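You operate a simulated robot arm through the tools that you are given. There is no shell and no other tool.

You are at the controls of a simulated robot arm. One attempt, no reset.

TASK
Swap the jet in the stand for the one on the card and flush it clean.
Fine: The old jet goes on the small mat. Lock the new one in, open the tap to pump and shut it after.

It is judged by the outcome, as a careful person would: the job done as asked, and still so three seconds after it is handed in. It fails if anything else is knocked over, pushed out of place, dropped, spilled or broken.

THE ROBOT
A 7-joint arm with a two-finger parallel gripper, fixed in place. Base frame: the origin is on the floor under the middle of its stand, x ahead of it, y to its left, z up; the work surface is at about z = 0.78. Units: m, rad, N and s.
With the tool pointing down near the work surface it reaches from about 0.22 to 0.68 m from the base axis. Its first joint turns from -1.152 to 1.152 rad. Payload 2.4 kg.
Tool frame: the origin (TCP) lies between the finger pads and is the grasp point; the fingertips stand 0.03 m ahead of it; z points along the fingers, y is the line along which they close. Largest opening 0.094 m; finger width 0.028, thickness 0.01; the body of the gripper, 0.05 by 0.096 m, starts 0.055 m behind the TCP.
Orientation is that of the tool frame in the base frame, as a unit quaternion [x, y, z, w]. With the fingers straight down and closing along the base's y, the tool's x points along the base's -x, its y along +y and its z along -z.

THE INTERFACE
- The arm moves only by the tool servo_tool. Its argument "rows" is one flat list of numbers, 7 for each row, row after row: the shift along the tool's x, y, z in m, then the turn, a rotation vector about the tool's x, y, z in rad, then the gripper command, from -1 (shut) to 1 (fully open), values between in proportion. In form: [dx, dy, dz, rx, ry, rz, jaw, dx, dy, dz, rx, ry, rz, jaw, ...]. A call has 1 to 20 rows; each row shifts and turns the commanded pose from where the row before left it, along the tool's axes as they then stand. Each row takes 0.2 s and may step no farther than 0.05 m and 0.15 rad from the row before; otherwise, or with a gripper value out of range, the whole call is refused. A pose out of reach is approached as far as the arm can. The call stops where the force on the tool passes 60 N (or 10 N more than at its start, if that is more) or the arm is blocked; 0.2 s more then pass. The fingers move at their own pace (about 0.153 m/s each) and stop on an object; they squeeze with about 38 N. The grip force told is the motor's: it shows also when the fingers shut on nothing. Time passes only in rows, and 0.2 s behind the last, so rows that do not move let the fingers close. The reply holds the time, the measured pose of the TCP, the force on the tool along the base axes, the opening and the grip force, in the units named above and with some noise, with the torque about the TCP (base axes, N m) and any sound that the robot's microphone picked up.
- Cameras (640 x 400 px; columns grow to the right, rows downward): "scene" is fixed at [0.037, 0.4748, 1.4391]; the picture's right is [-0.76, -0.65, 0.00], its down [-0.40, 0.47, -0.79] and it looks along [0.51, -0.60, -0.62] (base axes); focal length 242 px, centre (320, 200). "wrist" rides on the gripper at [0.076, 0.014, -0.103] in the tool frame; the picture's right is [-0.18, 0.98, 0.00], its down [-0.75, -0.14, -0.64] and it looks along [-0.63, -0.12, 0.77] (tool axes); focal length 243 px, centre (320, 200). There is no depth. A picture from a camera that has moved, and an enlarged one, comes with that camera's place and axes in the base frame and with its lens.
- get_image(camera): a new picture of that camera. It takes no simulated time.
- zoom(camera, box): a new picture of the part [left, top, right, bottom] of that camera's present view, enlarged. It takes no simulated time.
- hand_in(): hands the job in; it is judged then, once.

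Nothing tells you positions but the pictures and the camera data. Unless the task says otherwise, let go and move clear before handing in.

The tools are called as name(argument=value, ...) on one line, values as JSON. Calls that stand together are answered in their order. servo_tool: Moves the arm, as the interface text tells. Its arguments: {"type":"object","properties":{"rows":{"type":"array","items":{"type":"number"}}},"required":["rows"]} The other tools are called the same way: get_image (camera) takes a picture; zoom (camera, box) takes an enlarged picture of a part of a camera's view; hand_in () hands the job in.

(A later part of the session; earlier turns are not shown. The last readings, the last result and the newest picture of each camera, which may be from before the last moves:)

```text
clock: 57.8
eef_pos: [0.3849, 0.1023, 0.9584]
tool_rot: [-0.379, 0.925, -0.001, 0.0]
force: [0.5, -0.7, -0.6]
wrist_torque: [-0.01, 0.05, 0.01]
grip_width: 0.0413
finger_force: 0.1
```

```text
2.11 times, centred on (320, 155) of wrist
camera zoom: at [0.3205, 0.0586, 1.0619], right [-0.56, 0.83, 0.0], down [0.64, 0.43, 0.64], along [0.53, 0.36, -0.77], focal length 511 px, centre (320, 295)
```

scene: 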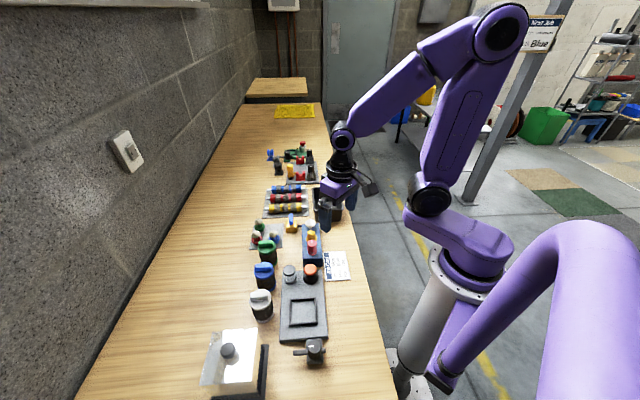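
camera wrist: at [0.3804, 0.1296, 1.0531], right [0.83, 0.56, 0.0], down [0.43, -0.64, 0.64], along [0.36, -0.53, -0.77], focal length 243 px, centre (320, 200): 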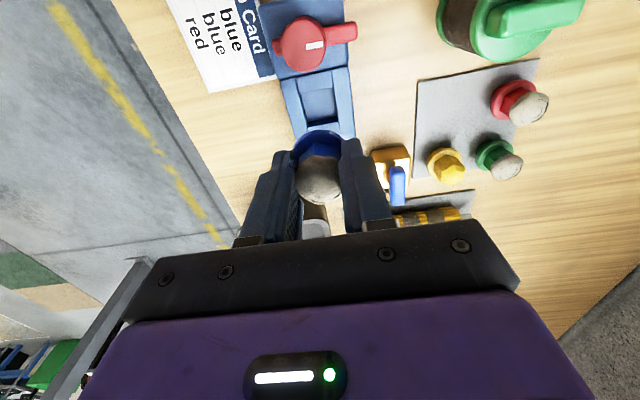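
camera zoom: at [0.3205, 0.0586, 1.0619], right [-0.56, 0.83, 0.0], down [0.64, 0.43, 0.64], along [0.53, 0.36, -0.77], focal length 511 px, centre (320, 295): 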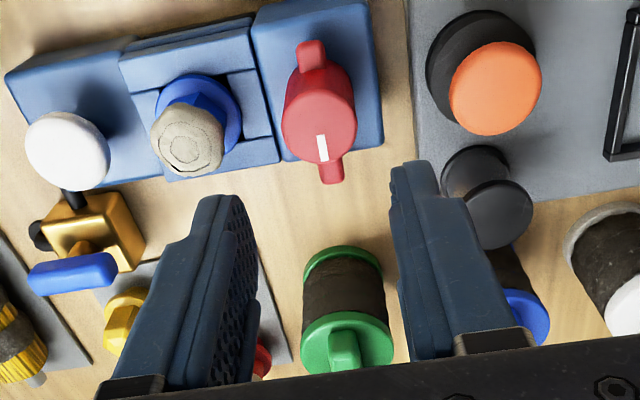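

servo_tool(rows=[-0.0006, 0, 0.03, 0, 0, 0, -0.12, 0, 0, 0.03, 0, 0, 0, -0.12, 0, 0, 0.014, 0, 0, 0, -0.12, 0, 0, 0, 0, 0, 0, -0.12])

zoom(camera="wrist", box=[200, 60, 440, 250])

zoom(camera="scene", box=[285, 205, 345, 270])

```text
clock: 58.8
eef_pos: [0.386, 0.1013, 0.8859]
tool_rot: [-0.381, 0.925, 0.0, 0.0]
force: [-0.5, -0.4, 0.7]
wrist_torque: [-0.01, 0.02, -0.02]
grip_width: 0.0413
finger_force: 0.1
```

```text
2.11 times, centred on (320, 155) of wrist
camera zoom: at [0.3219, 0.0587, 0.9874], right [-0.56, 0.83, 0.0], down [0.64, 0.43, 0.64], along [0.53, 0.36, -0.77], focal length 511 px, centre (320, 295)
```

zoom: 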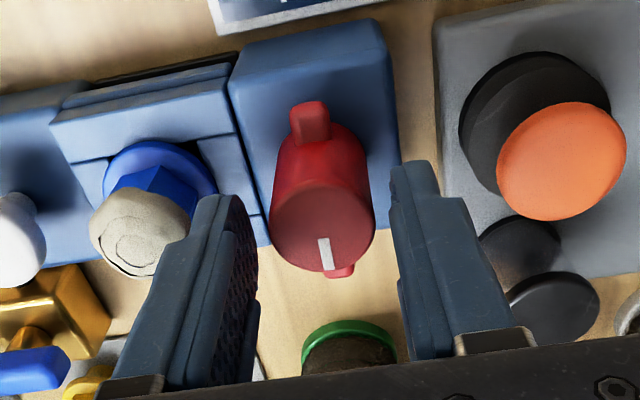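

```text
6.15 times, centred on (315, 238) of scene
camera zoom: at [0.037, 0.4748, 1.4391], right [-0.76, -0.65, 0.0], down [-0.4, 0.47, -0.79], along [0.51, -0.6, -0.62], focal length 1491 px, centre (351, -31)
```

zoom: 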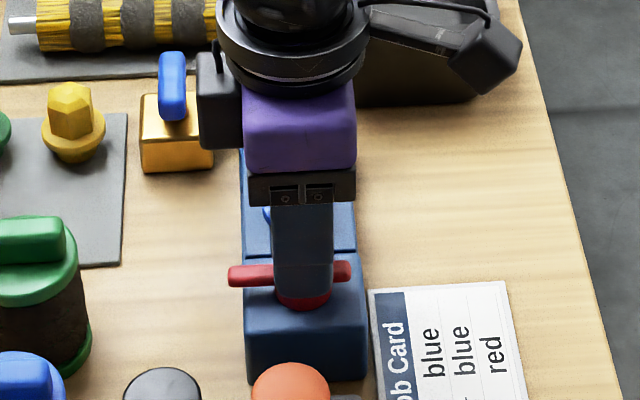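

servo_tool(rows=[0, 0, 0.007, 0, 0, 0, -0.12, 0, 0, 0.006, 0, 0, 0, -0.12, 0, 0, 0, 0, 0, 0, -0.12])

servo_tool(rows=[0, 0, 0, 0, 0, 0, -1, 0, 0, 0, 0, 0, 0, -1, 0, 0, 0, 0, 0, 0, -1])

zoom(camera="wrist", box=[200, 60, 440, 250])

```text
clock: 59.6
eef_pos: [0.386, 0.1025, 0.872]
tool_rot: [-0.38, 0.925, 0.0, 0.0]
force: [0.2, 0.4, 0.5]
wrist_torque: [-0.01, -0.03, -0.03]
grip_width: 0.0417
finger_force: 0.1
```

```text
clock: 60.4
eef_pos: [0.3863, 0.1022, 0.8717]
tool_rot: [-0.381, 0.924, -0.001, -0.001]
force: [-9.5, 11.7, 1.1]
wrist_torque: [0.35, 0.27, -0.07]
grip_width: 0.0295
finger_force: 45.2
```

```text
2.11 times, centred on (320, 155) of wrist
camera zoom: at [0.3221, 0.0594, 0.9751], right [-0.56, 0.83, 0.0], down [0.64, 0.43, 0.64], along [0.53, 0.36, -0.77], focal length 511 px, centre (320, 295)
```

zoom: 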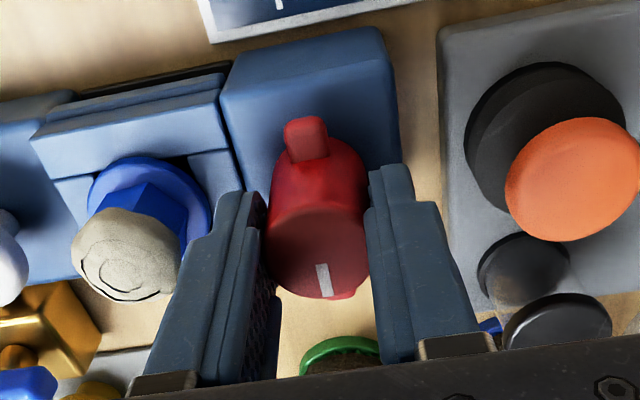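

Gripped. I'll relieve the side load and turn the lever clockwise back over the flange in stages.

servo_tool(rows=[0, 0.0012, 0, 0, 0, 0.1, -1, 0, 0, 0, 0, 0, 0.12, -1, 0, 0, 0, 0, 0, 0.12, -1, 0, 0, 0, 0, 0, 0.12, -1, 0, 0, 0, 0, 0, 0, -1])

zoom(camera="wrist", box=[200, 60, 440, 250])

```text
clock: 61.6
eef_pos: [0.3868, 0.1035, 0.8732]
tool_rot: [-0.157, 0.988, 0.001, 0.0]
force: [11.3, -9.9, -38.9]
wrist_torque: [-0.2, -0.42, 0.02]
grip_width: 0.0297
finger_force: 44.9
```

```text
2.11 times, centred on (320, 155) of wrist
camera zoom: at [0.3092, 0.0925, 0.9752], right [-0.13, 0.99, 0.0], down [0.76, 0.1, 0.64], along [0.64, 0.08, -0.77], focal length 511 px, centre (320, 295)
```

zoom: 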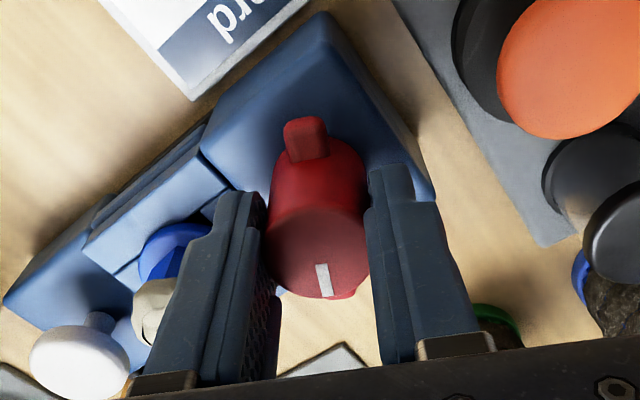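

servo_tool(rows=[-0.0004, -0.0006, 0.0015, 0, 0, 0.06, -1, 0, 0, 0, 0, 0, 0.1, -1, 0, 0, 0, 0, 0, 0, -1])

```text
clock: 62.4
eef_pos: [0.3858, 0.1032, 0.8722]
tool_rot: [-0.079, 0.997, 0.0, 0.001]
force: [5.3, -11.7, 28.1]
wrist_torque: [-0.55, 0.82, 0.01]
grip_width: 0.0296
finger_force: 44.6
```

servo_tool(rows=[-0.0002, -0.0006, -0.0006, 0, 0, 0.08, -1, 0, 0, 0, 0, 0, 0.12, -1, 0, 0, 0, 0, 0, 0.12, -1, 0, 0, 0, 0, 0, 0, -1])

zoom(camera="wrist", box=[200, 60, 440, 250])

```text
clock: 63.4
eef_pos: [0.3856, 0.1025, 0.8722]
tool_rot: [0.082, 0.997, 0.0, 0.0]
force: [1.0, -6.8, 40.6]
wrist_torque: [-0.27, -0.06, 0.01]
grip_width: 0.0294
finger_force: 44.7
```

```text
2.11 times, centred on (320, 155) of wrist
camera zoom: at [0.3131, 0.1286, 0.975], right [0.34, 0.94, 0.0], down [0.72, -0.26, 0.64], along [0.6, -0.22, -0.77], focal length 511 px, centre (320, 295)
```

zoom: 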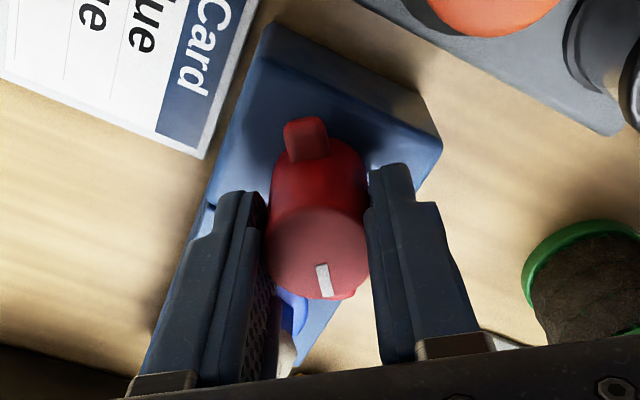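

servo_tool(rows=[0, -0.0003, -0.001, 0, 0, 0.06, -1, 0, 0, 0, 0, 0, 0.12, -1, 0, 0, 0, 0, 0, 0.12, -1, 0, 0, 0, 0, 0, 0, -1])

zoom(camera="wrist", box=[200, 60, 440, 250])

zoom(camera="scene", box=[285, 205, 345, 270])

```text
clock: 64.4
eef_pos: [0.3867, 0.1026, 0.8717]
tool_rot: [0.228, 0.974, -0.001, 0.0]
force: [5.6, 3.6, -16.9]
wrist_torque: [-0.2, -1.11, 0.01]
grip_width: 0.0293
finger_force: 45.0
```

```text
2.11 times, centred on (320, 155) of wrist
camera zoom: at [0.3243, 0.1487, 0.9751], right [0.6, 0.8, 0.0], down [0.61, -0.46, 0.64], along [0.51, -0.39, -0.77], focal length 511 px, centre (320, 295)
```

zoom: 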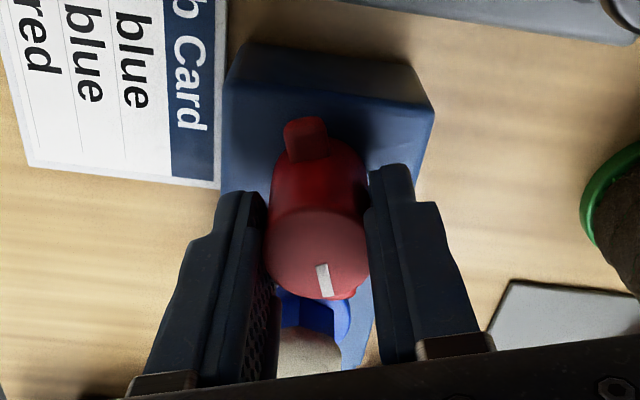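

```text
6.15 times, centred on (315, 238) of scene
camera zoom: at [0.0373, 0.475, 1.439], right [-0.76, -0.65, 0.0], down [-0.4, 0.47, -0.79], along [0.51, -0.6, -0.62], focal length 1491 px, centre (351, -31)
```

zoom: 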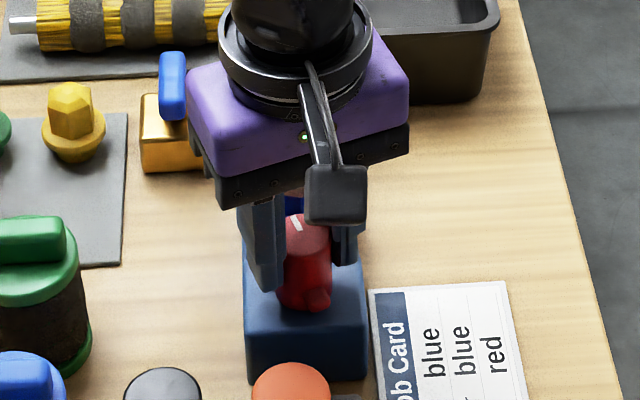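

servo_tool(rows=[0, 0, 0.0003, 0, 0, 0.1, -1, 0, 0, 0, 0, 0, 0.11, -1, 0, 0, 0, 0, 0, 0.11, -1, 0, 0, 0, 0, 0, 0, -1])

zoom(camera="wrist", box=[200, 60, 440, 250])

zoom(camera="scene", box=[285, 205, 345, 270])

```text
clock: 65.4
eef_pos: [0.3863, 0.1025, 0.8719]
tool_rot: [0.381, 0.925, -0.001, 0.0]
force: [2.4, 6.7, -7.2]
wrist_torque: [0.27, 0.07, -0.04]
grip_width: 0.0293
finger_force: 45.1
```

```text
2.11 times, centred on (320, 155) of wrist
camera zoom: at [0.3421, 0.1657, 0.9751], right [0.82, 0.57, 0.0], down [0.44, -0.63, 0.64], along [0.36, -0.53, -0.77], focal length 511 px, centre (320, 295)
```

zoom: 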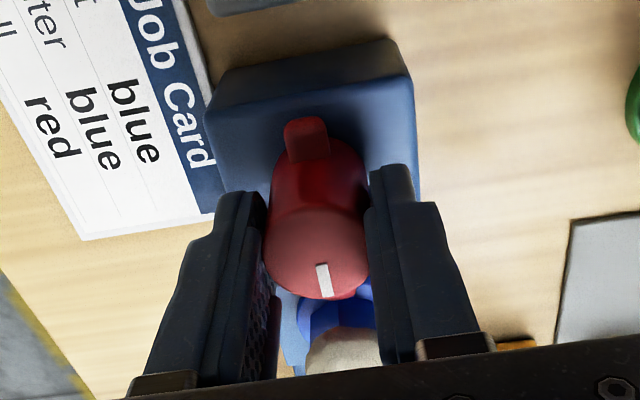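

```text
6.15 times, centred on (315, 238) of scene
camera zoom: at [0.0372, 0.475, 1.439], right [-0.76, -0.65, 0.0], down [-0.4, 0.47, -0.79], along [0.51, -0.6, -0.62], focal length 1491 px, centre (351, -31)
```

zoom: 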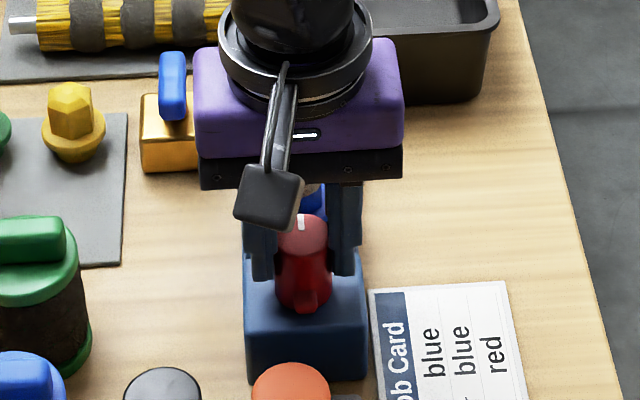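

The lever is back exactly as it was at the start, with its bar over the blue jet's flange. I'll release and rise to check.

servo_tool(rows=[0, 0, 0, 0, 0, 0, -0.1, 0, 0, 0, 0, 0, 0, 0, 0, 0, -0.02, 0, 0, 0, 0, 0, 0, -0.03, 0, 0, 0, 0, 0, 0, -0.04, 0, 0, 0, 0, 0, 0, 0, 0, 0, 0, 0])

zoom(camera="wrist", box=[200, 60, 440, 250])

zoom(camera="scene", box=[285, 205, 345, 270])

```text
clock: 66.8
eef_pos: [0.3855, 0.1007, 0.9626]
tool_rot: [0.381, 0.924, -0.001, 0.0]
force: [0.7, -0.6, -1.0]
wrist_torque: [-0.01, -0.04, -0.01]
grip_width: 0.0468
finger_force: 0.1
```

```text
2.11 times, centred on (320, 155) of wrist
camera zoom: at [0.3416, 0.1646, 1.0663], right [0.82, 0.57, 0.0], down [0.44, -0.63, 0.64], along [0.36, -0.53, -0.77], focal length 511 px, centre (320, 295)
```

zoom: 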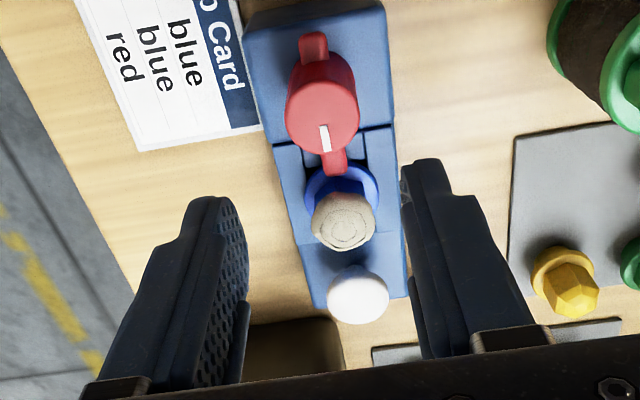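

```text
6.15 times, centred on (315, 238) of scene
camera zoom: at [0.037, 0.4748, 1.4391], right [-0.76, -0.65, 0.0], down [-0.4, 0.47, -0.79], along [0.51, -0.6, -0.62], focal length 1491 px, centre (351, -31)
```

zoom: 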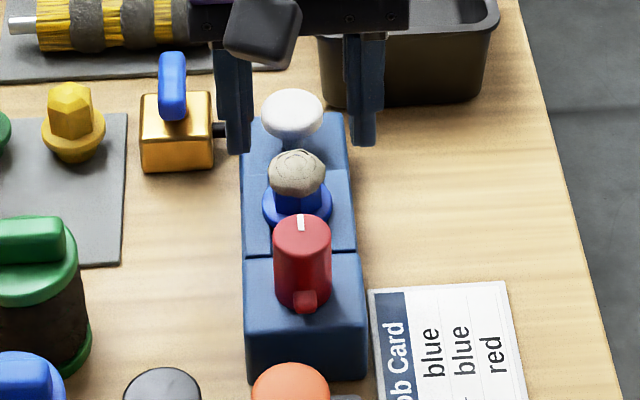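

The blue jet is locked. Next I'll move over the tap for a close look at its handle.

servo_tool(rows=[-0.031, 0.0141, 0, 0, 0, 0, 0, -0.031, 0.0141, 0, 0, 0, 0, 0, -0.031, 0.0141, 0, 0, 0, 0, 0, -0.031, 0.0141, 0, 0, 0, 0, 0, -0.031, 0.0141, 0, 0, 0, 0, 0, 0, 0, 0, 0, 0, 0, 0])

get_image(camera="wrist")

zoom(camera="wrist", box=[200, 60, 440, 250])

zoom(camera="scene", box=[270, 200, 320, 245])

```text
clock: 68.2
eef_pos: [0.5446, 0.0418, 0.9636]
tool_rot: [0.38, 0.925, -0.001, -0.001]
force: [0.0, 0.6, 0.3]
wrist_torque: [0.0, -0.02, 0.01]
grip_width: 0.047
finger_force: 0.1
```

```text
taken
camera wrist: at [0.5014, 0.106, 1.067], right [0.82, 0.57, 0.0], down [0.44, -0.63, 0.64], along [0.36, -0.53, -0.77], focal length 243 px, centre (320, 200)
```

wrist: 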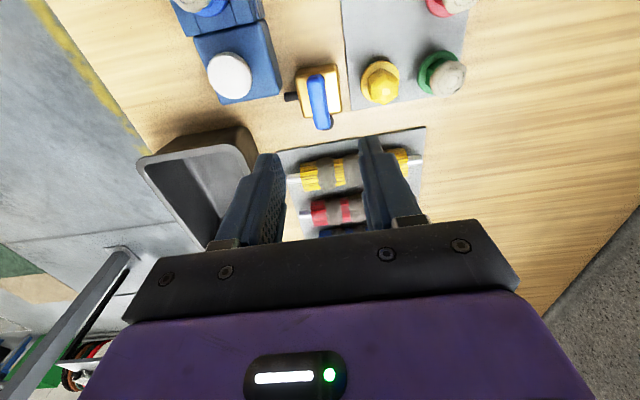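

```text
2.11 times, centred on (320, 155) of wrist
camera zoom: at [0.5014, 0.106, 1.067], right [0.82, 0.57, 0.0], down [0.44, -0.63, 0.64], along [0.36, -0.53, -0.77], focal length 511 px, centre (320, 295)
```

zoom: 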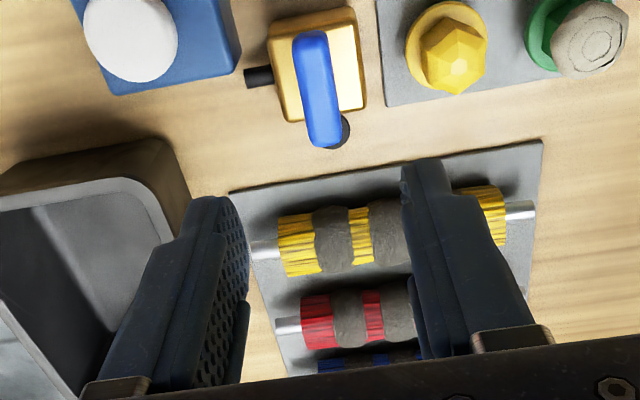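

```text
8.89 times, centred on (295, 222) of scene
camera zoom: at [0.037, 0.4748, 1.4391], right [-0.76, -0.65, 0.0], down [-0.4, 0.47, -0.79], along [0.51, -0.6, -0.62], focal length 2154 px, centre (542, 0)
```

zoom: 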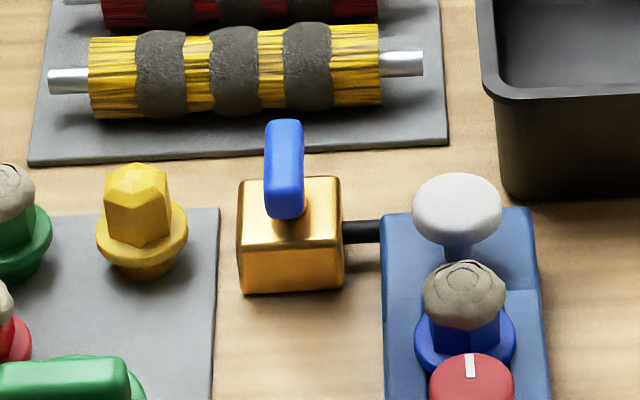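

The handle is a blue bar across the pipe, centred at about (0.542, 0.043). I'll descend with the fingers straddling it.

servo_tool(rows=[0.0027, -0.001, 0.03, 0, 0, 0, 0, 0, 0, 0.03, 0, 0, 0, 0, 0, 0, 0.025, 0, 0, 0, 0, 0, 0, 0, 0, 0, 0, 0])

zoom(camera="wrist", box=[200, 60, 440, 250])

zoom(camera="scene", box=[270, 200, 320, 245])

```text
clock: 69.2
eef_pos: [0.5446, 0.0457, 0.8784]
tool_rot: [0.381, 0.925, -0.001, 0.001]
force: [0.3, 0.1, 0.0]
wrist_torque: [0.01, -0.05, 0.01]
grip_width: 0.0469
finger_force: 0.0
```

```text
2.11 times, centred on (320, 155) of wrist
camera zoom: at [0.4998, 0.1081, 0.9806], right [0.82, 0.57, 0.0], down [0.44, -0.63, 0.64], along [0.37, -0.53, -0.77], focal length 511 px, centre (320, 295)
```

zoom: 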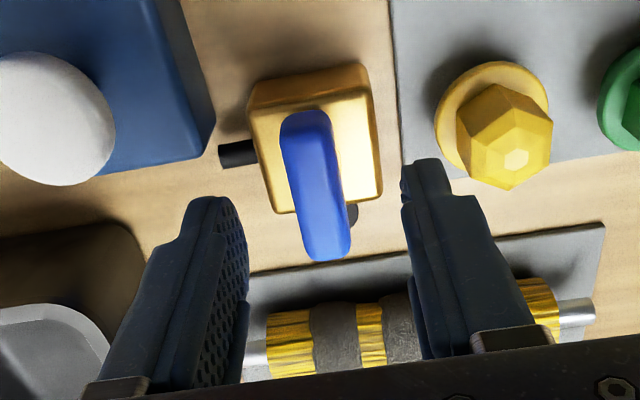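

```text
8.89 times, centred on (295, 222) of scene
camera zoom: at [0.037, 0.4748, 1.4391], right [-0.76, -0.65, 0.0], down [-0.4, 0.47, -0.79], along [0.51, -0.6, -0.62], focal length 2154 px, centre (542, 0)
```

zoom: 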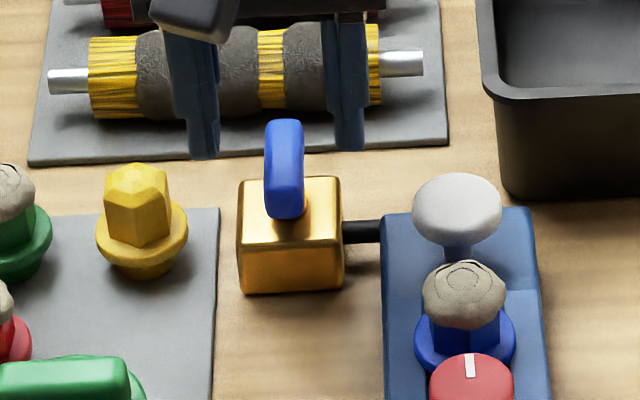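

servo_tool(rows=[0, -0.0012, 0.015, 0, 0, 0, 0, 0, 0, 0.014, 0, 0, 0, 0, 0, 0, 0, 0, 0, 0, 0])

zoom(camera="wrist", box=[200, 60, 440, 250])

zoom(camera="scene", box=[270, 200, 320, 245])

```text
clock: 70.0
eef_pos: [0.543, 0.0441, 0.8486]
tool_rot: [0.379, 0.925, -0.001, 0.0]
force: [0.1, 0.9, -0.8]
wrist_torque: [-0.02, 0.0, 0.0]
grip_width: 0.0468
finger_force: 0.2
```

```text
2.11 times, centred on (320, 155) of wrist
camera zoom: at [0.4991, 0.1074, 0.9518], right [0.82, 0.57, 0.0], down [0.44, -0.63, 0.64], along [0.37, -0.53, -0.77], focal length 511 px, centre (320, 295)
```

zoom: 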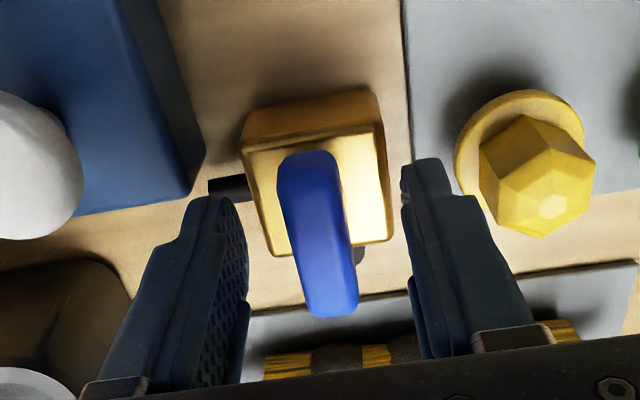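

```text
8.89 times, centred on (295, 222) of scene
camera zoom: at [0.037, 0.4748, 1.4391], right [-0.76, -0.65, 0.0], down [-0.4, 0.47, -0.79], along [0.51, -0.6, -0.62], focal length 2154 px, centre (542, 0)
```

zoom: 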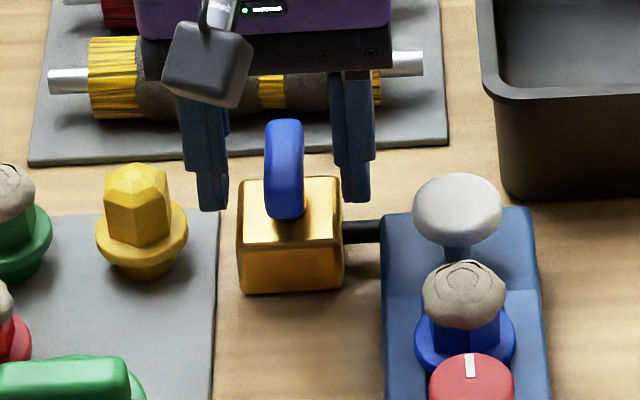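

The fingers are centred on the handle, so I'll close.

servo_tool(rows=[0.001, 0, 0, 0, 0, 0, -0.3, 0, 0, 0, 0, 0, 0, -1, 0, 0, 0, 0, 0, 0, -1, 0, 0, 0, 0, 0, 0, -1])

zoom(camera="wrist", box=[200, 60, 440, 250])

```text
clock: 71.0
eef_pos: [0.5425, 0.0452, 0.8482]
tool_rot: [0.381, 0.925, 0.0, 0.0]
force: [2.5, -0.7, -1.4]
wrist_torque: [0.18, 0.08, 0.0]
grip_width: 0.0159
finger_force: 44.8
```

```text
2.11 times, centred on (320, 155) of wrist
camera zoom: at [0.4984, 0.108, 0.9514], right [0.82, 0.57, 0.0], down [0.44, -0.63, 0.64], along [0.37, -0.53, -0.77], focal length 511 px, centre (320, 295)
```

zoom: 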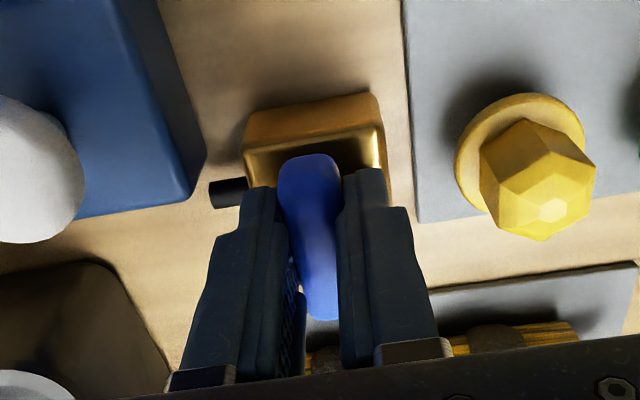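

Gripped at 0.016 wide with low side force. I'll try a small counter-clockwise turn and feel the torque.

servo_tool(rows=[0, 0, 0, 0, 0, -0.06, -1, 0, 0, 0, 0, 0, -0.06, -1, 0, 0, 0, 0, 0, 0, -1])

zoom(camera="wrist", box=[200, 60, 440, 250])

```text
clock: 71.8
eef_pos: [0.5416, 0.0445, 0.8488]
tool_rot: [0.325, 0.946, 0.0, 0.001]
force: [3.0, -1.9, 3.7]
wrist_torque: [0.42, 0.56, 0.08]
grip_width: 0.0162
finger_force: 44.8
```

```text
2.11 times, centred on (320, 155) of wrist
camera zoom: at [0.4908, 0.1019, 0.9514], right [0.75, 0.66, 0.0], down [0.51, -0.57, 0.64], along [0.43, -0.48, -0.77], focal length 511 px, centre (320, 295)
```

zoom: 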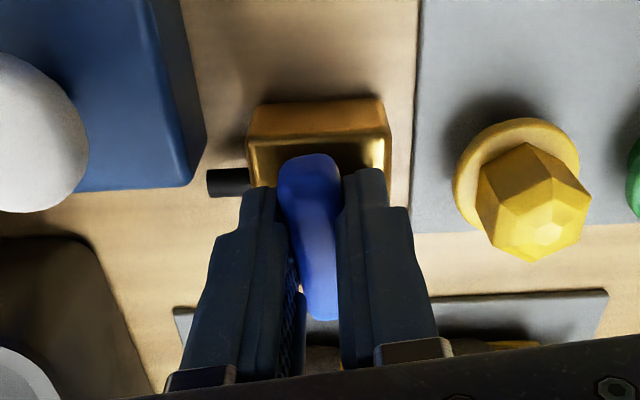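

The handle turns freely. I'll continue.

servo_tool(rows=[0, 0, 0, 0, 0, -0.12, -1, 0, 0, 0, 0, 0, -0.12, -1, 0, 0, 0, 0, 0, -0.12, -1, 0, 0, 0, 0, 0, -0.12, -1, 0, 0, 0, 0, 0, 0, -1])

zoom(camera="wrist", box=[200, 60, 440, 250])

```text
clock: 73.0
eef_pos: [0.5423, 0.043, 0.8486]
tool_rot: [0.09, 0.996, 0.0, 0.0]
force: [0.0, -11.7, -2.4]
wrist_torque: [-0.33, -1.1, 0.0]
grip_width: 0.0162
finger_force: 45.2
```

```text
2.11 times, centred on (320, 155) of wrist
camera zoom: at [0.4695, 0.0705, 0.9514], right [0.36, 0.93, 0.0], down [0.72, -0.27, 0.64], along [0.6, -0.23, -0.77], focal length 511 px, centre (320, 295)
```

zoom: 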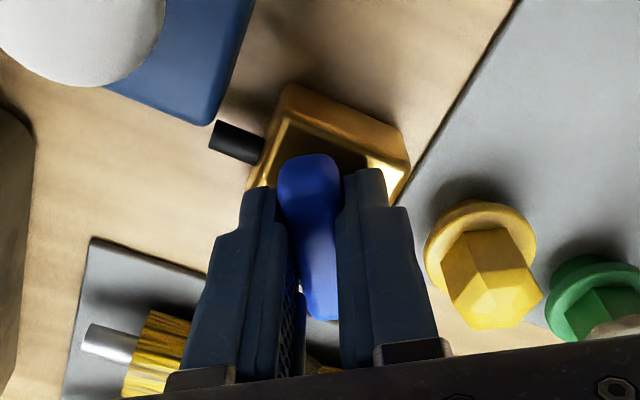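

servo_tool(rows=[0, -0.0005, 0, 0, 0, -0.12, -1, 0, 0, 0, 0, 0, -0.12, -1, 0, 0, 0, 0, 0, -0.12, -1, 0, 0, 0, 0, 0, -0.12, -1, 0, 0, 0, 0, 0, 0, -1])

zoom(camera="wrist", box=[200, 60, 440, 250])

```text
clock: 74.2
eef_pos: [0.5417, 0.0409, 0.8489]
tool_rot: [-0.149, 0.989, 0.0, -0.001]
force: [0.3, -20.9, -5.0]
wrist_torque: [-0.21, -0.6, -0.06]
grip_width: 0.0159
finger_force: 45.2
```

```text
2.11 times, centred on (320, 155) of wrist
camera zoom: at [0.465, 0.0327, 0.9515], right [-0.11, 0.99, 0.0], down [0.76, 0.09, 0.64], along [0.64, 0.07, -0.77], focal length 511 px, centre (320, 295)
```

zoom: 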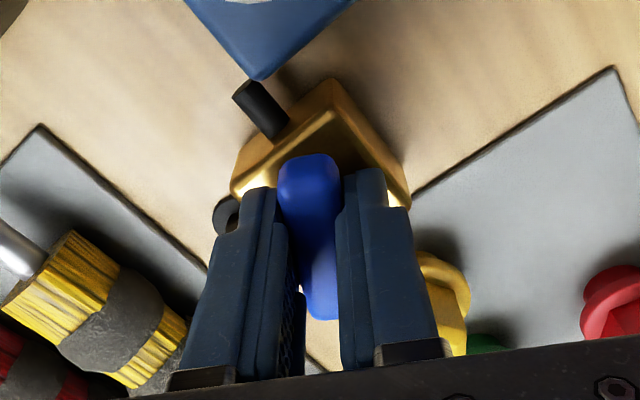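

servo_tool(rows=[0.0003, -0.001, 0, 0, 0, -0.1, -1, 0, 0, 0, 0, 0, -0.12, -1, 0, 0, 0, 0, 0, -0.12, -1, 0, 0, 0, 0, 0, 0, -1])

zoom(camera="wrist", box=[200, 60, 440, 250])

zoom(camera="scene", box=[270, 200, 320, 245])

```text
clock: 75.2
eef_pos: [0.5427, 0.0399, 0.8484]
tool_rot: [-0.315, 0.949, -0.001, -0.001]
force: [6.6, -20.2, -2.6]
wrist_torque: [-0.9, 0.68, -0.07]
grip_width: 0.016
finger_force: 45.1
```

```text
2.11 times, centred on (320, 155) of wrist
camera zoom: at [0.4726, 0.0066, 0.9514], right [-0.44, 0.9, 0.0], down [0.69, 0.34, 0.64], along [0.58, 0.28, -0.77], focal length 511 px, centre (320, 295)
```

zoom: 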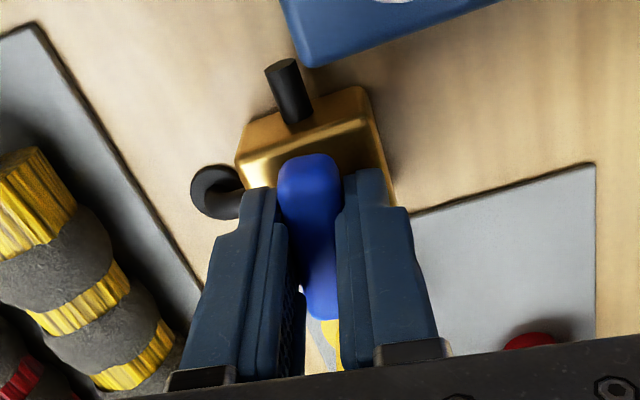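

```text
8.89 times, centred on (295, 222) of scene
camera zoom: at [0.0373, 0.4743, 1.4392], right [-0.76, -0.65, 0.0], down [-0.4, 0.47, -0.79], along [0.51, -0.6, -0.62], focal length 2154 px, centre (542, 0)
```

zoom: 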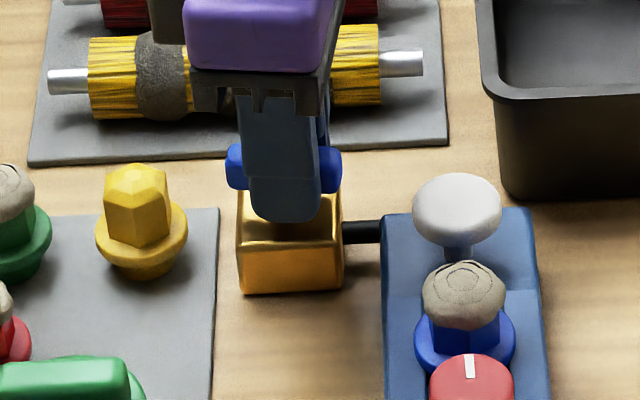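

servo_tool(rows=[0.0003, -0.001, 0, 0, 0, -0.075, -1, 0, 0, 0, 0, 0, -0.075, -1, 0, 0, 0, 0, 0, 0, -1])

zoom(camera="wrist", box=[200, 60, 440, 250])

zoom(camera="scene", box=[270, 200, 320, 245])

```text
clock: 76.0
eef_pos: [0.5424, 0.0398, 0.8484]
tool_rot: [-0.385, 0.923, 0.001, 0.0]
force: [8.4, -15.6, -1.9]
wrist_torque: [-0.94, 0.67, -0.32]
grip_width: 0.0158
finger_force: 45.1
```

```text
2.11 times, centred on (320, 155) of wrist
camera zoom: at [0.4787, -0.0038, 0.9513], right [-0.57, 0.82, 0.0], down [0.63, 0.44, 0.64], along [0.53, 0.37, -0.77], focal length 511 px, centre (320, 295)
```

zoom: 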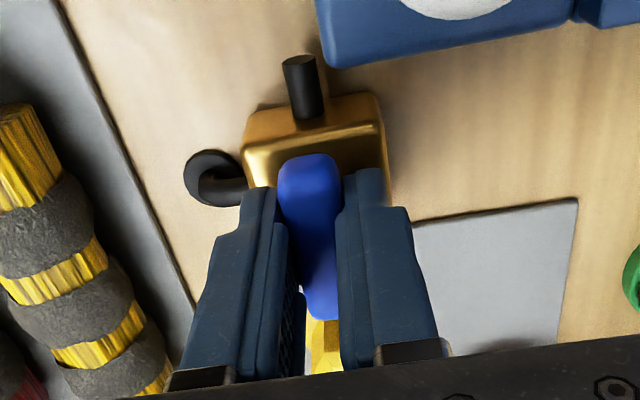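

```text
8.89 times, centred on (295, 222) of scene
camera zoom: at [0.0373, 0.4744, 1.4392], right [-0.76, -0.65, 0.0], down [-0.4, 0.47, -0.79], along [0.51, -0.6, -0.62], focal length 2154 px, centre (542, 0)
```

zoom: 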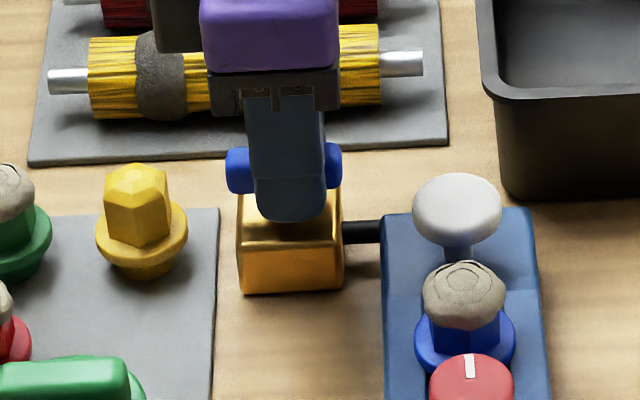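

The handle is now in line with the pipe and the torque is rising at its stop, so the tap is open. I'll unload, release and rise.

servo_tool(rows=[0.0003, -0.0008, 0, 0, 0, 0, -1, 0, 0, 0, 0, 0, 0, -0.4, 0, 0, 0, 0, 0, 0, -0.2, 0, 0, 0, 0, 0, 0, -0.2, 0, 0, -0.02, 0, 0, 0, -0.2, 0, 0, -0.03, 0, 0, 0, -0.2, 0, 0, -0.04, 0, 0, 0, -0.2, 0, 0, 0, 0, 0, 0, -0.2])

get_image(camera="wrist")

zoom(camera="scene", box=[260, 190, 340, 260])

```text
clock: 77.8
eef_pos: [0.5424, 0.0411, 0.9381]
tool_rot: [-0.385, 0.923, 0.0, -0.001]
force: [0.0, 0.3, 0.8]
wrist_torque: [-0.01, -0.03, -0.02]
grip_width: 0.0376
finger_force: 0.1
```

```text
taken
camera wrist: at [0.4795, -0.0032, 1.0409], right [-0.57, 0.82, 0.0], down [0.63, 0.44, 0.64], along [0.53, 0.37, -0.77], focal length 243 px, centre (320, 200)
```

wrist: 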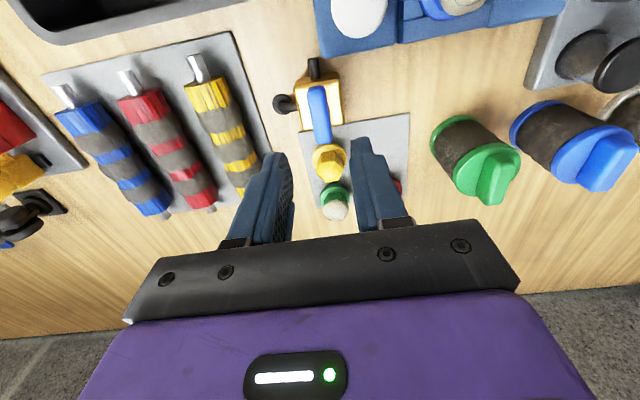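

```text
5.71 times, centred on (300, 225) of scene
camera zoom: at [0.037, 0.4748, 1.4391], right [-0.76, -0.65, 0.0], down [-0.4, 0.47, -0.79], along [0.51, -0.6, -0.62], focal length 1385 px, centre (434, 57)
```

zoom: 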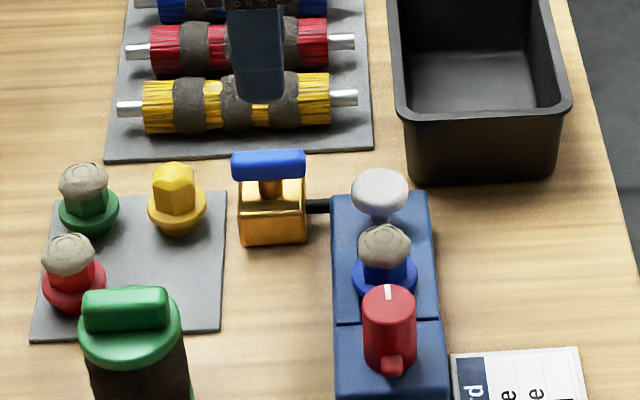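

The tap handle is now in line with the pipe. Next I'll close the fingers and move over the white pump knob at about (0.466, 0.022).

servo_tool(rows=[0.0225, 0.0135, 0, 0, 0, 0, -1, 0.0225, 0.0135, 0, 0, 0, 0, -1, 0.0225, 0.0135, 0, 0, 0, 0, -1, 0, 0, 0, 0, 0, 0, -1])

zoom(camera="wrist", box=[200, 60, 440, 250])

zoom(camera="scene", box=[260, 190, 340, 260])

```text
clock: 78.8
eef_pos: [0.4652, 0.0221, 0.9388]
tool_rot: [-0.385, 0.923, 0.0, 0.0]
force: [0.9, 0.4, -0.2]
wrist_torque: [-0.01, 0.01, -0.01]
grip_width: 0.0002
finger_force: 33.2
```

```text
2.11 times, centred on (320, 155) of wrist
camera zoom: at [0.4014, -0.0225, 1.0419], right [-0.57, 0.82, 0.0], down [0.63, 0.44, 0.64], along [0.53, 0.37, -0.77], focal length 511 px, centre (320, 295)
```

zoom: 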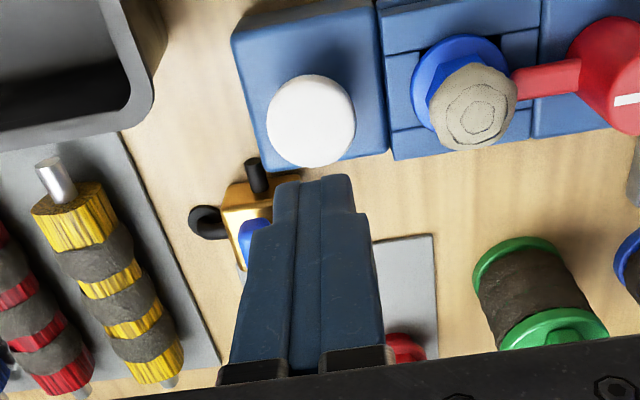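

```text
5.71 times, centred on (300, 225) of scene
camera zoom: at [0.037, 0.4748, 1.4391], right [-0.76, -0.65, 0.0], down [-0.4, 0.47, -0.79], along [0.51, -0.6, -0.62], focal length 1385 px, centre (434, 57)
```

zoom: 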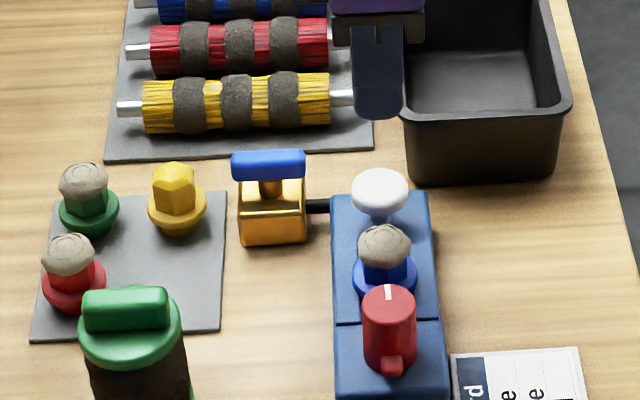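

servo_tool(rows=[0, -0.0025, 0.03, 0, 0, 0, -1, 0, 0, 0.025, 0, 0, 0, -1, 0, 0, 0, 0, 0, 0, -1])

zoom(camera="wrist", box=[200, 60, 440, 250])

zoom(camera="scene", box=[290, 190, 340, 240])

```text
clock: 79.6
eef_pos: [0.4679, 0.0186, 0.8837]
tool_rot: [-0.385, 0.923, 0.0, 0.0]
force: [-0.8, -0.8, 0.8]
wrist_torque: [0.05, 0.0, -0.03]
grip_width: 0.0
finger_force: 33.2
```

```text
2.11 times, centred on (320, 155) of wrist
camera zoom: at [0.4042, -0.0251, 0.9867], right [-0.57, 0.82, 0.0], down [0.63, 0.44, 0.64], along [0.53, 0.37, -0.77], focal length 511 px, centre (320, 295)
```

zoom: 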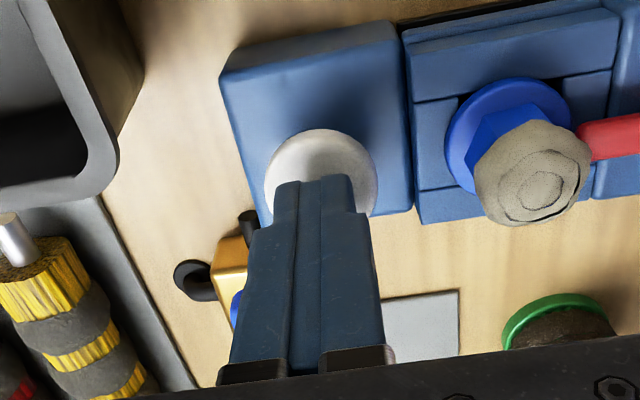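

```text
8.00 times, centred on (315, 215) of scene
camera zoom: at [0.037, 0.4748, 1.4391], right [-0.76, -0.65, 0.0], down [-0.4, 0.47, -0.79], along [0.51, -0.6, -0.62], focal length 1939 px, centre (360, 80)
```

zoom: 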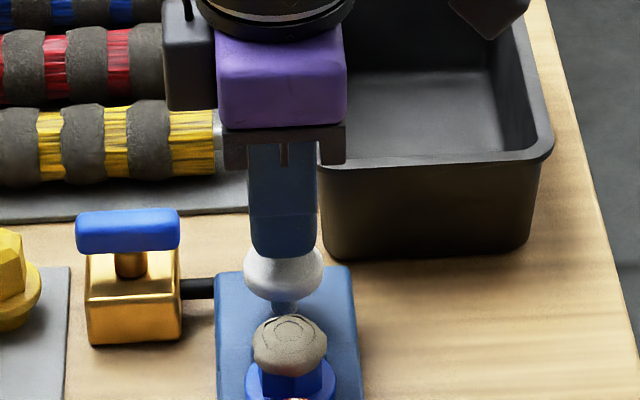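

The fingertips are right over the knob. I'll press down in small steps.

servo_tool(rows=[0, 0, 0.004, 0, 0, 0, -1, 0, 0, 0.004, 0, 0, 0, -1])

servo_tool(rows=[0, 0, 0.003, 0, 0, 0, -1, 0, 0, 0.003, 0, 0, 0, -1])

zoom(camera="scene", box=[290, 190, 340, 240])

```text
clock: 80.2
eef_pos: [0.4672, 0.0192, 0.8759]
tool_rot: [-0.385, 0.923, -0.001, -0.001]
force: [-0.2, -0.1, -0.4]
wrist_torque: [0.01, 0.03, 0.04]
grip_width: 0.0
finger_force: 33.1
```

```text
clock: 80.8
eef_pos: [0.4674, 0.0187, 0.8695]
tool_rot: [-0.385, 0.923, 0.0, 0.001]
force: [-0.9, -1.5, 4.1]
wrist_torque: [0.01, 0.03, 0.03]
grip_width: 0.0002
finger_force: 32.8
```

```text
8.00 times, centred on (315, 215) of scene
camera zoom: at [0.0369, 0.4748, 1.4391], right [-0.76, -0.65, 0.0], down [-0.4, 0.47, -0.79], along [0.51, -0.6, -0.62], focal length 1939 px, centre (360, 80)
```

zoom: 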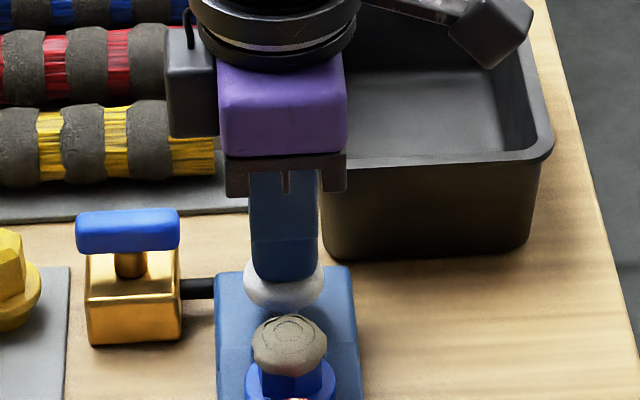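

I've touched a soft spring. I'll keep pressing.

servo_tool(rows=[0, 0, 0.003, 0, 0, 0, -1, 0, 0, 0.003, 0, 0, 0, -1])

servo_tool(rows=[0, 0, 0.003, 0, 0, 0, -1, 0, 0, 0, 0, 0, 0, -1])

zoom(camera="scene", box=[290, 190, 340, 240])

```text
clock: 81.4
eef_pos: [0.4683, 0.0188, 0.8637]
tool_rot: [-0.385, 0.923, -0.001, 0.0]
force: [1.2, -0.8, 5.1]
wrist_torque: [-0.04, -0.04, -0.01]
grip_width: 0.0002
finger_force: 33.1
```

```text
clock: 82.0
eef_pos: [0.4675, 0.0191, 0.8616]
tool_rot: [-0.385, 0.923, 0.0, 0.001]
force: [-1.2, -2.3, 29.5]
wrist_torque: [-0.07, 0.05, -0.01]
grip_width: 0.0
finger_force: 33.4
```

```text
8.00 times, centred on (315, 215) of scene
camera zoom: at [0.0365, 0.4747, 1.4391], right [-0.76, -0.65, 0.0], down [-0.4, 0.47, -0.79], along [0.51, -0.6, -0.62], focal length 1939 px, centre (360, 80)
```

zoom: 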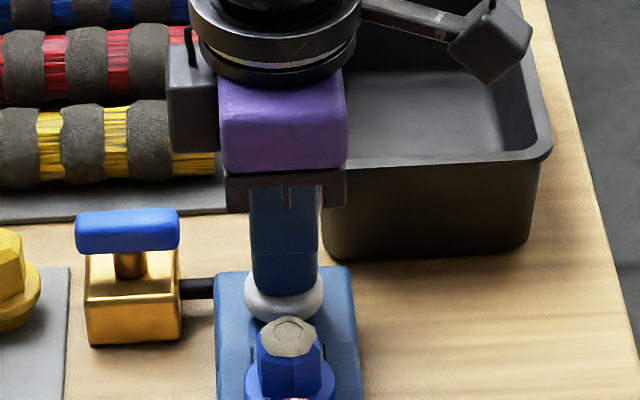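

One stroke worked: the muck on the blue jet shrank. I'll let the knob rise fully and press again.

servo_tool(rows=[0, 0, -0.006, 0, 0, 0, -1, 0, 0, -0.006, 0, 0, 0, -1, 0, 0, -0.003, 0, 0, 0, -1, 0, 0, 0, 0, 0, 0, -1, 0, 0, 0.004, 0, 0, 0, -1, 0, 0, 0.004, 0, 0, 0, -1, 0, 0, 0.004, 0, 0, 0, -1, 0, 0, 0.003, 0, 0, 0, -1, 0, 0, 0, 0, 0, 0, -1])

zoom(camera="scene", box=[290, 190, 340, 240])

```text
clock: 84.0
eef_pos: [0.4671, 0.0201, 0.8618]
tool_rot: [-0.386, 0.922, 0.0, 0.0]
force: [-11.6, 2.7, 29.5]
wrist_torque: [0.1, 0.31, 0.09]
grip_width: 0.0004
finger_force: 33.1
```

```text
8.00 times, centred on (315, 215) of scene
camera zoom: at [0.0363, 0.4748, 1.4391], right [-0.76, -0.65, 0.0], down [-0.4, 0.47, -0.79], along [0.51, -0.6, -0.62], focal length 1939 px, centre (360, 80)
```

zoom: 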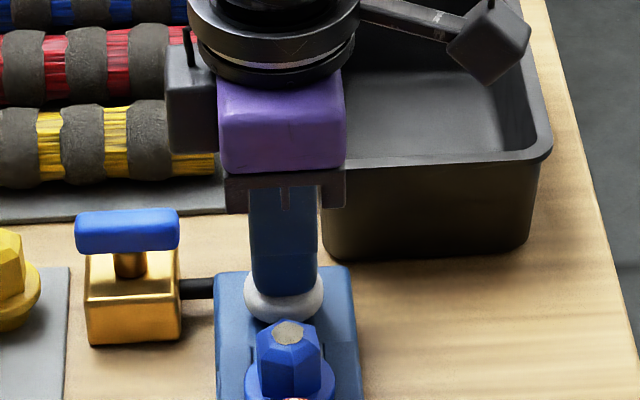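

The muck has shrunk again and only a small cap remains. I'll give it another stroke.

servo_tool(rows=[0, 0, -0.006, 0, 0, 0, -1, 0, 0, -0.006, 0, 0, 0, -1, 0, 0, -0.003, 0, 0, 0, -1, 0, 0, 0, 0, 0, 0, -1, 0, 0, 0.004, 0, 0, 0, -1, 0, 0, 0.004, 0, 0, 0, -1, 0, 0, 0.004, 0, 0, 0, -1, 0, 0, 0.003, 0, 0, 0, -1, 0, 0, 0, 0, 0, 0, -1])

zoom(camera="scene", box=[290, 190, 340, 240])

```text
clock: 86.0
eef_pos: [0.4685, 0.02, 0.8614]
tool_rot: [-0.386, 0.923, 0.0, -0.001]
force: [-8.1, -0.7, 37.2]
wrist_torque: [0.02, 0.23, -0.13]
grip_width: 0.0002
finger_force: 33.1
```

```text
8.00 times, centred on (315, 215) of scene
camera zoom: at [0.0363, 0.4747, 1.4391], right [-0.76, -0.65, 0.0], down [-0.4, 0.47, -0.79], along [0.51, -0.6, -0.62], focal length 1939 px, centre (360, 80)
```

zoom: 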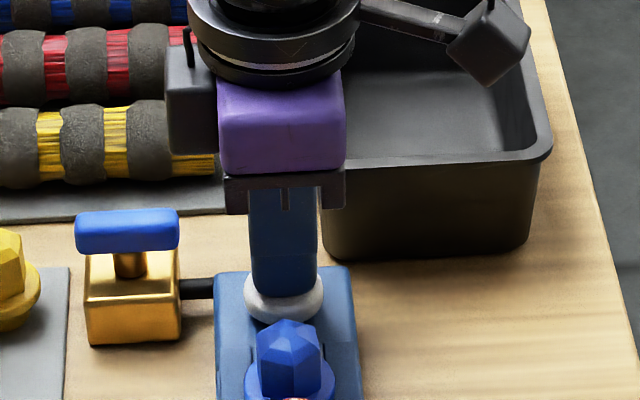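

The blue jet now looks clean after three strokes. I'll rise clear and inspect it from another angle.

servo_tool(rows=[0, 0, -0.006, 0, 0, 0, -1, 0, 0, -0.01, 0, 0, 0, -1, 0, 0, -0.03, 0, 0, 0, -1, 0, 0, -0.03, 0, 0, 0, -1, 0, 0, 0, 0, 0, 0, -1])

zoom(camera="wrist", box=[240, 60, 480, 250])

zoom(camera="scene", box=[260, 190, 340, 260])

```text
clock: 87.2
eef_pos: [0.4664, 0.0189, 0.9382]
tool_rot: [-0.385, 0.923, 0.0, -0.001]
force: [-0.5, 0.8, 0.6]
wrist_torque: [-0.02, 0.01, 0.01]
grip_width: 0.0
finger_force: 32.5
```

```text
2.11 times, centred on (360, 155) of wrist
camera zoom: at [0.4036, -0.0256, 1.0413], right [-0.57, 0.82, 0.0], down [0.63, 0.44, 0.64], along [0.53, 0.37, -0.77], focal length 511 px, centre (236, 295)
```

zoom: 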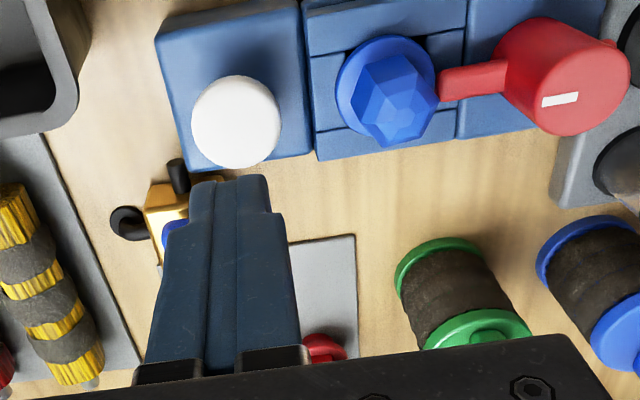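

```text
5.71 times, centred on (300, 225) of scene
camera zoom: at [0.037, 0.4748, 1.4391], right [-0.76, -0.65, 0.0], down [-0.4, 0.47, -0.79], along [0.51, -0.6, -0.62], focal length 1385 px, centre (434, 57)
```

zoom: 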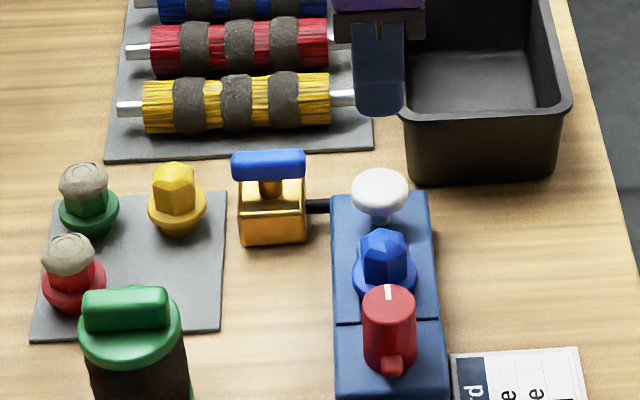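

The jet is clean, and I'll now shut the tap. I'll go back over the handle with the fingers straddling it.

servo_tool(rows=[-0.0225, -0.0127, 0, 0, 0, 0, -0.1, -0.0225, -0.0127, 0, 0, 0, 0, -0.1, -0.0225, -0.0126, 0, 0, 0, 0, -0.1, 0, 0, 0, 0, 0, 0, -0.1])

zoom(camera="wrist", box=[200, 60, 440, 250])

zoom(camera="scene", box=[270, 200, 320, 245])

```text
clock: 88.2
eef_pos: [0.5419, 0.0392, 0.9381]
tool_rot: [-0.386, 0.923, 0.0, 0.0]
force: [0.4, 0.6, -0.7]
wrist_torque: [-0.02, -0.02, 0.01]
grip_width: 0.0423
finger_force: 0.1
```

```text
2.11 times, centred on (320, 155) of wrist
camera zoom: at [0.4777, -0.005, 1.0407], right [-0.57, 0.82, 0.0], down [0.63, 0.44, 0.64], along [0.53, 0.36, -0.77], focal length 511 px, centre (320, 295)
```

zoom: 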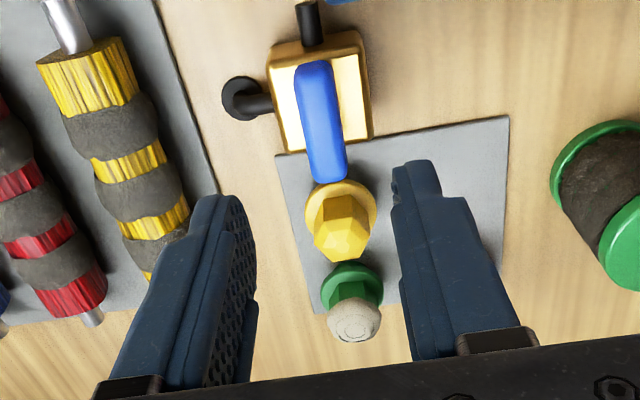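

```text
8.89 times, centred on (295, 222) of scene
camera zoom: at [0.037, 0.4748, 1.4391], right [-0.76, -0.65, 0.0], down [-0.4, 0.47, -0.79], along [0.51, -0.6, -0.62], focal length 2154 px, centre (542, 0)
```

zoom: 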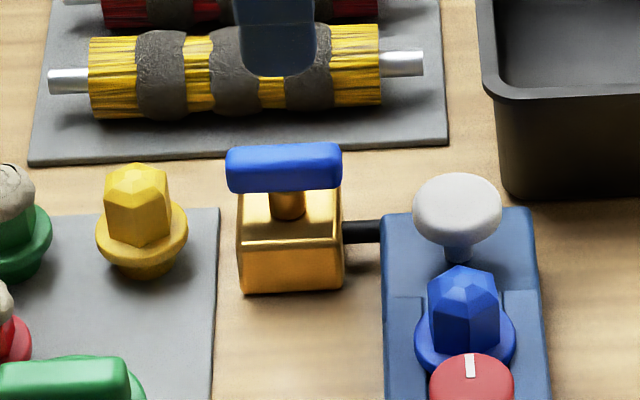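

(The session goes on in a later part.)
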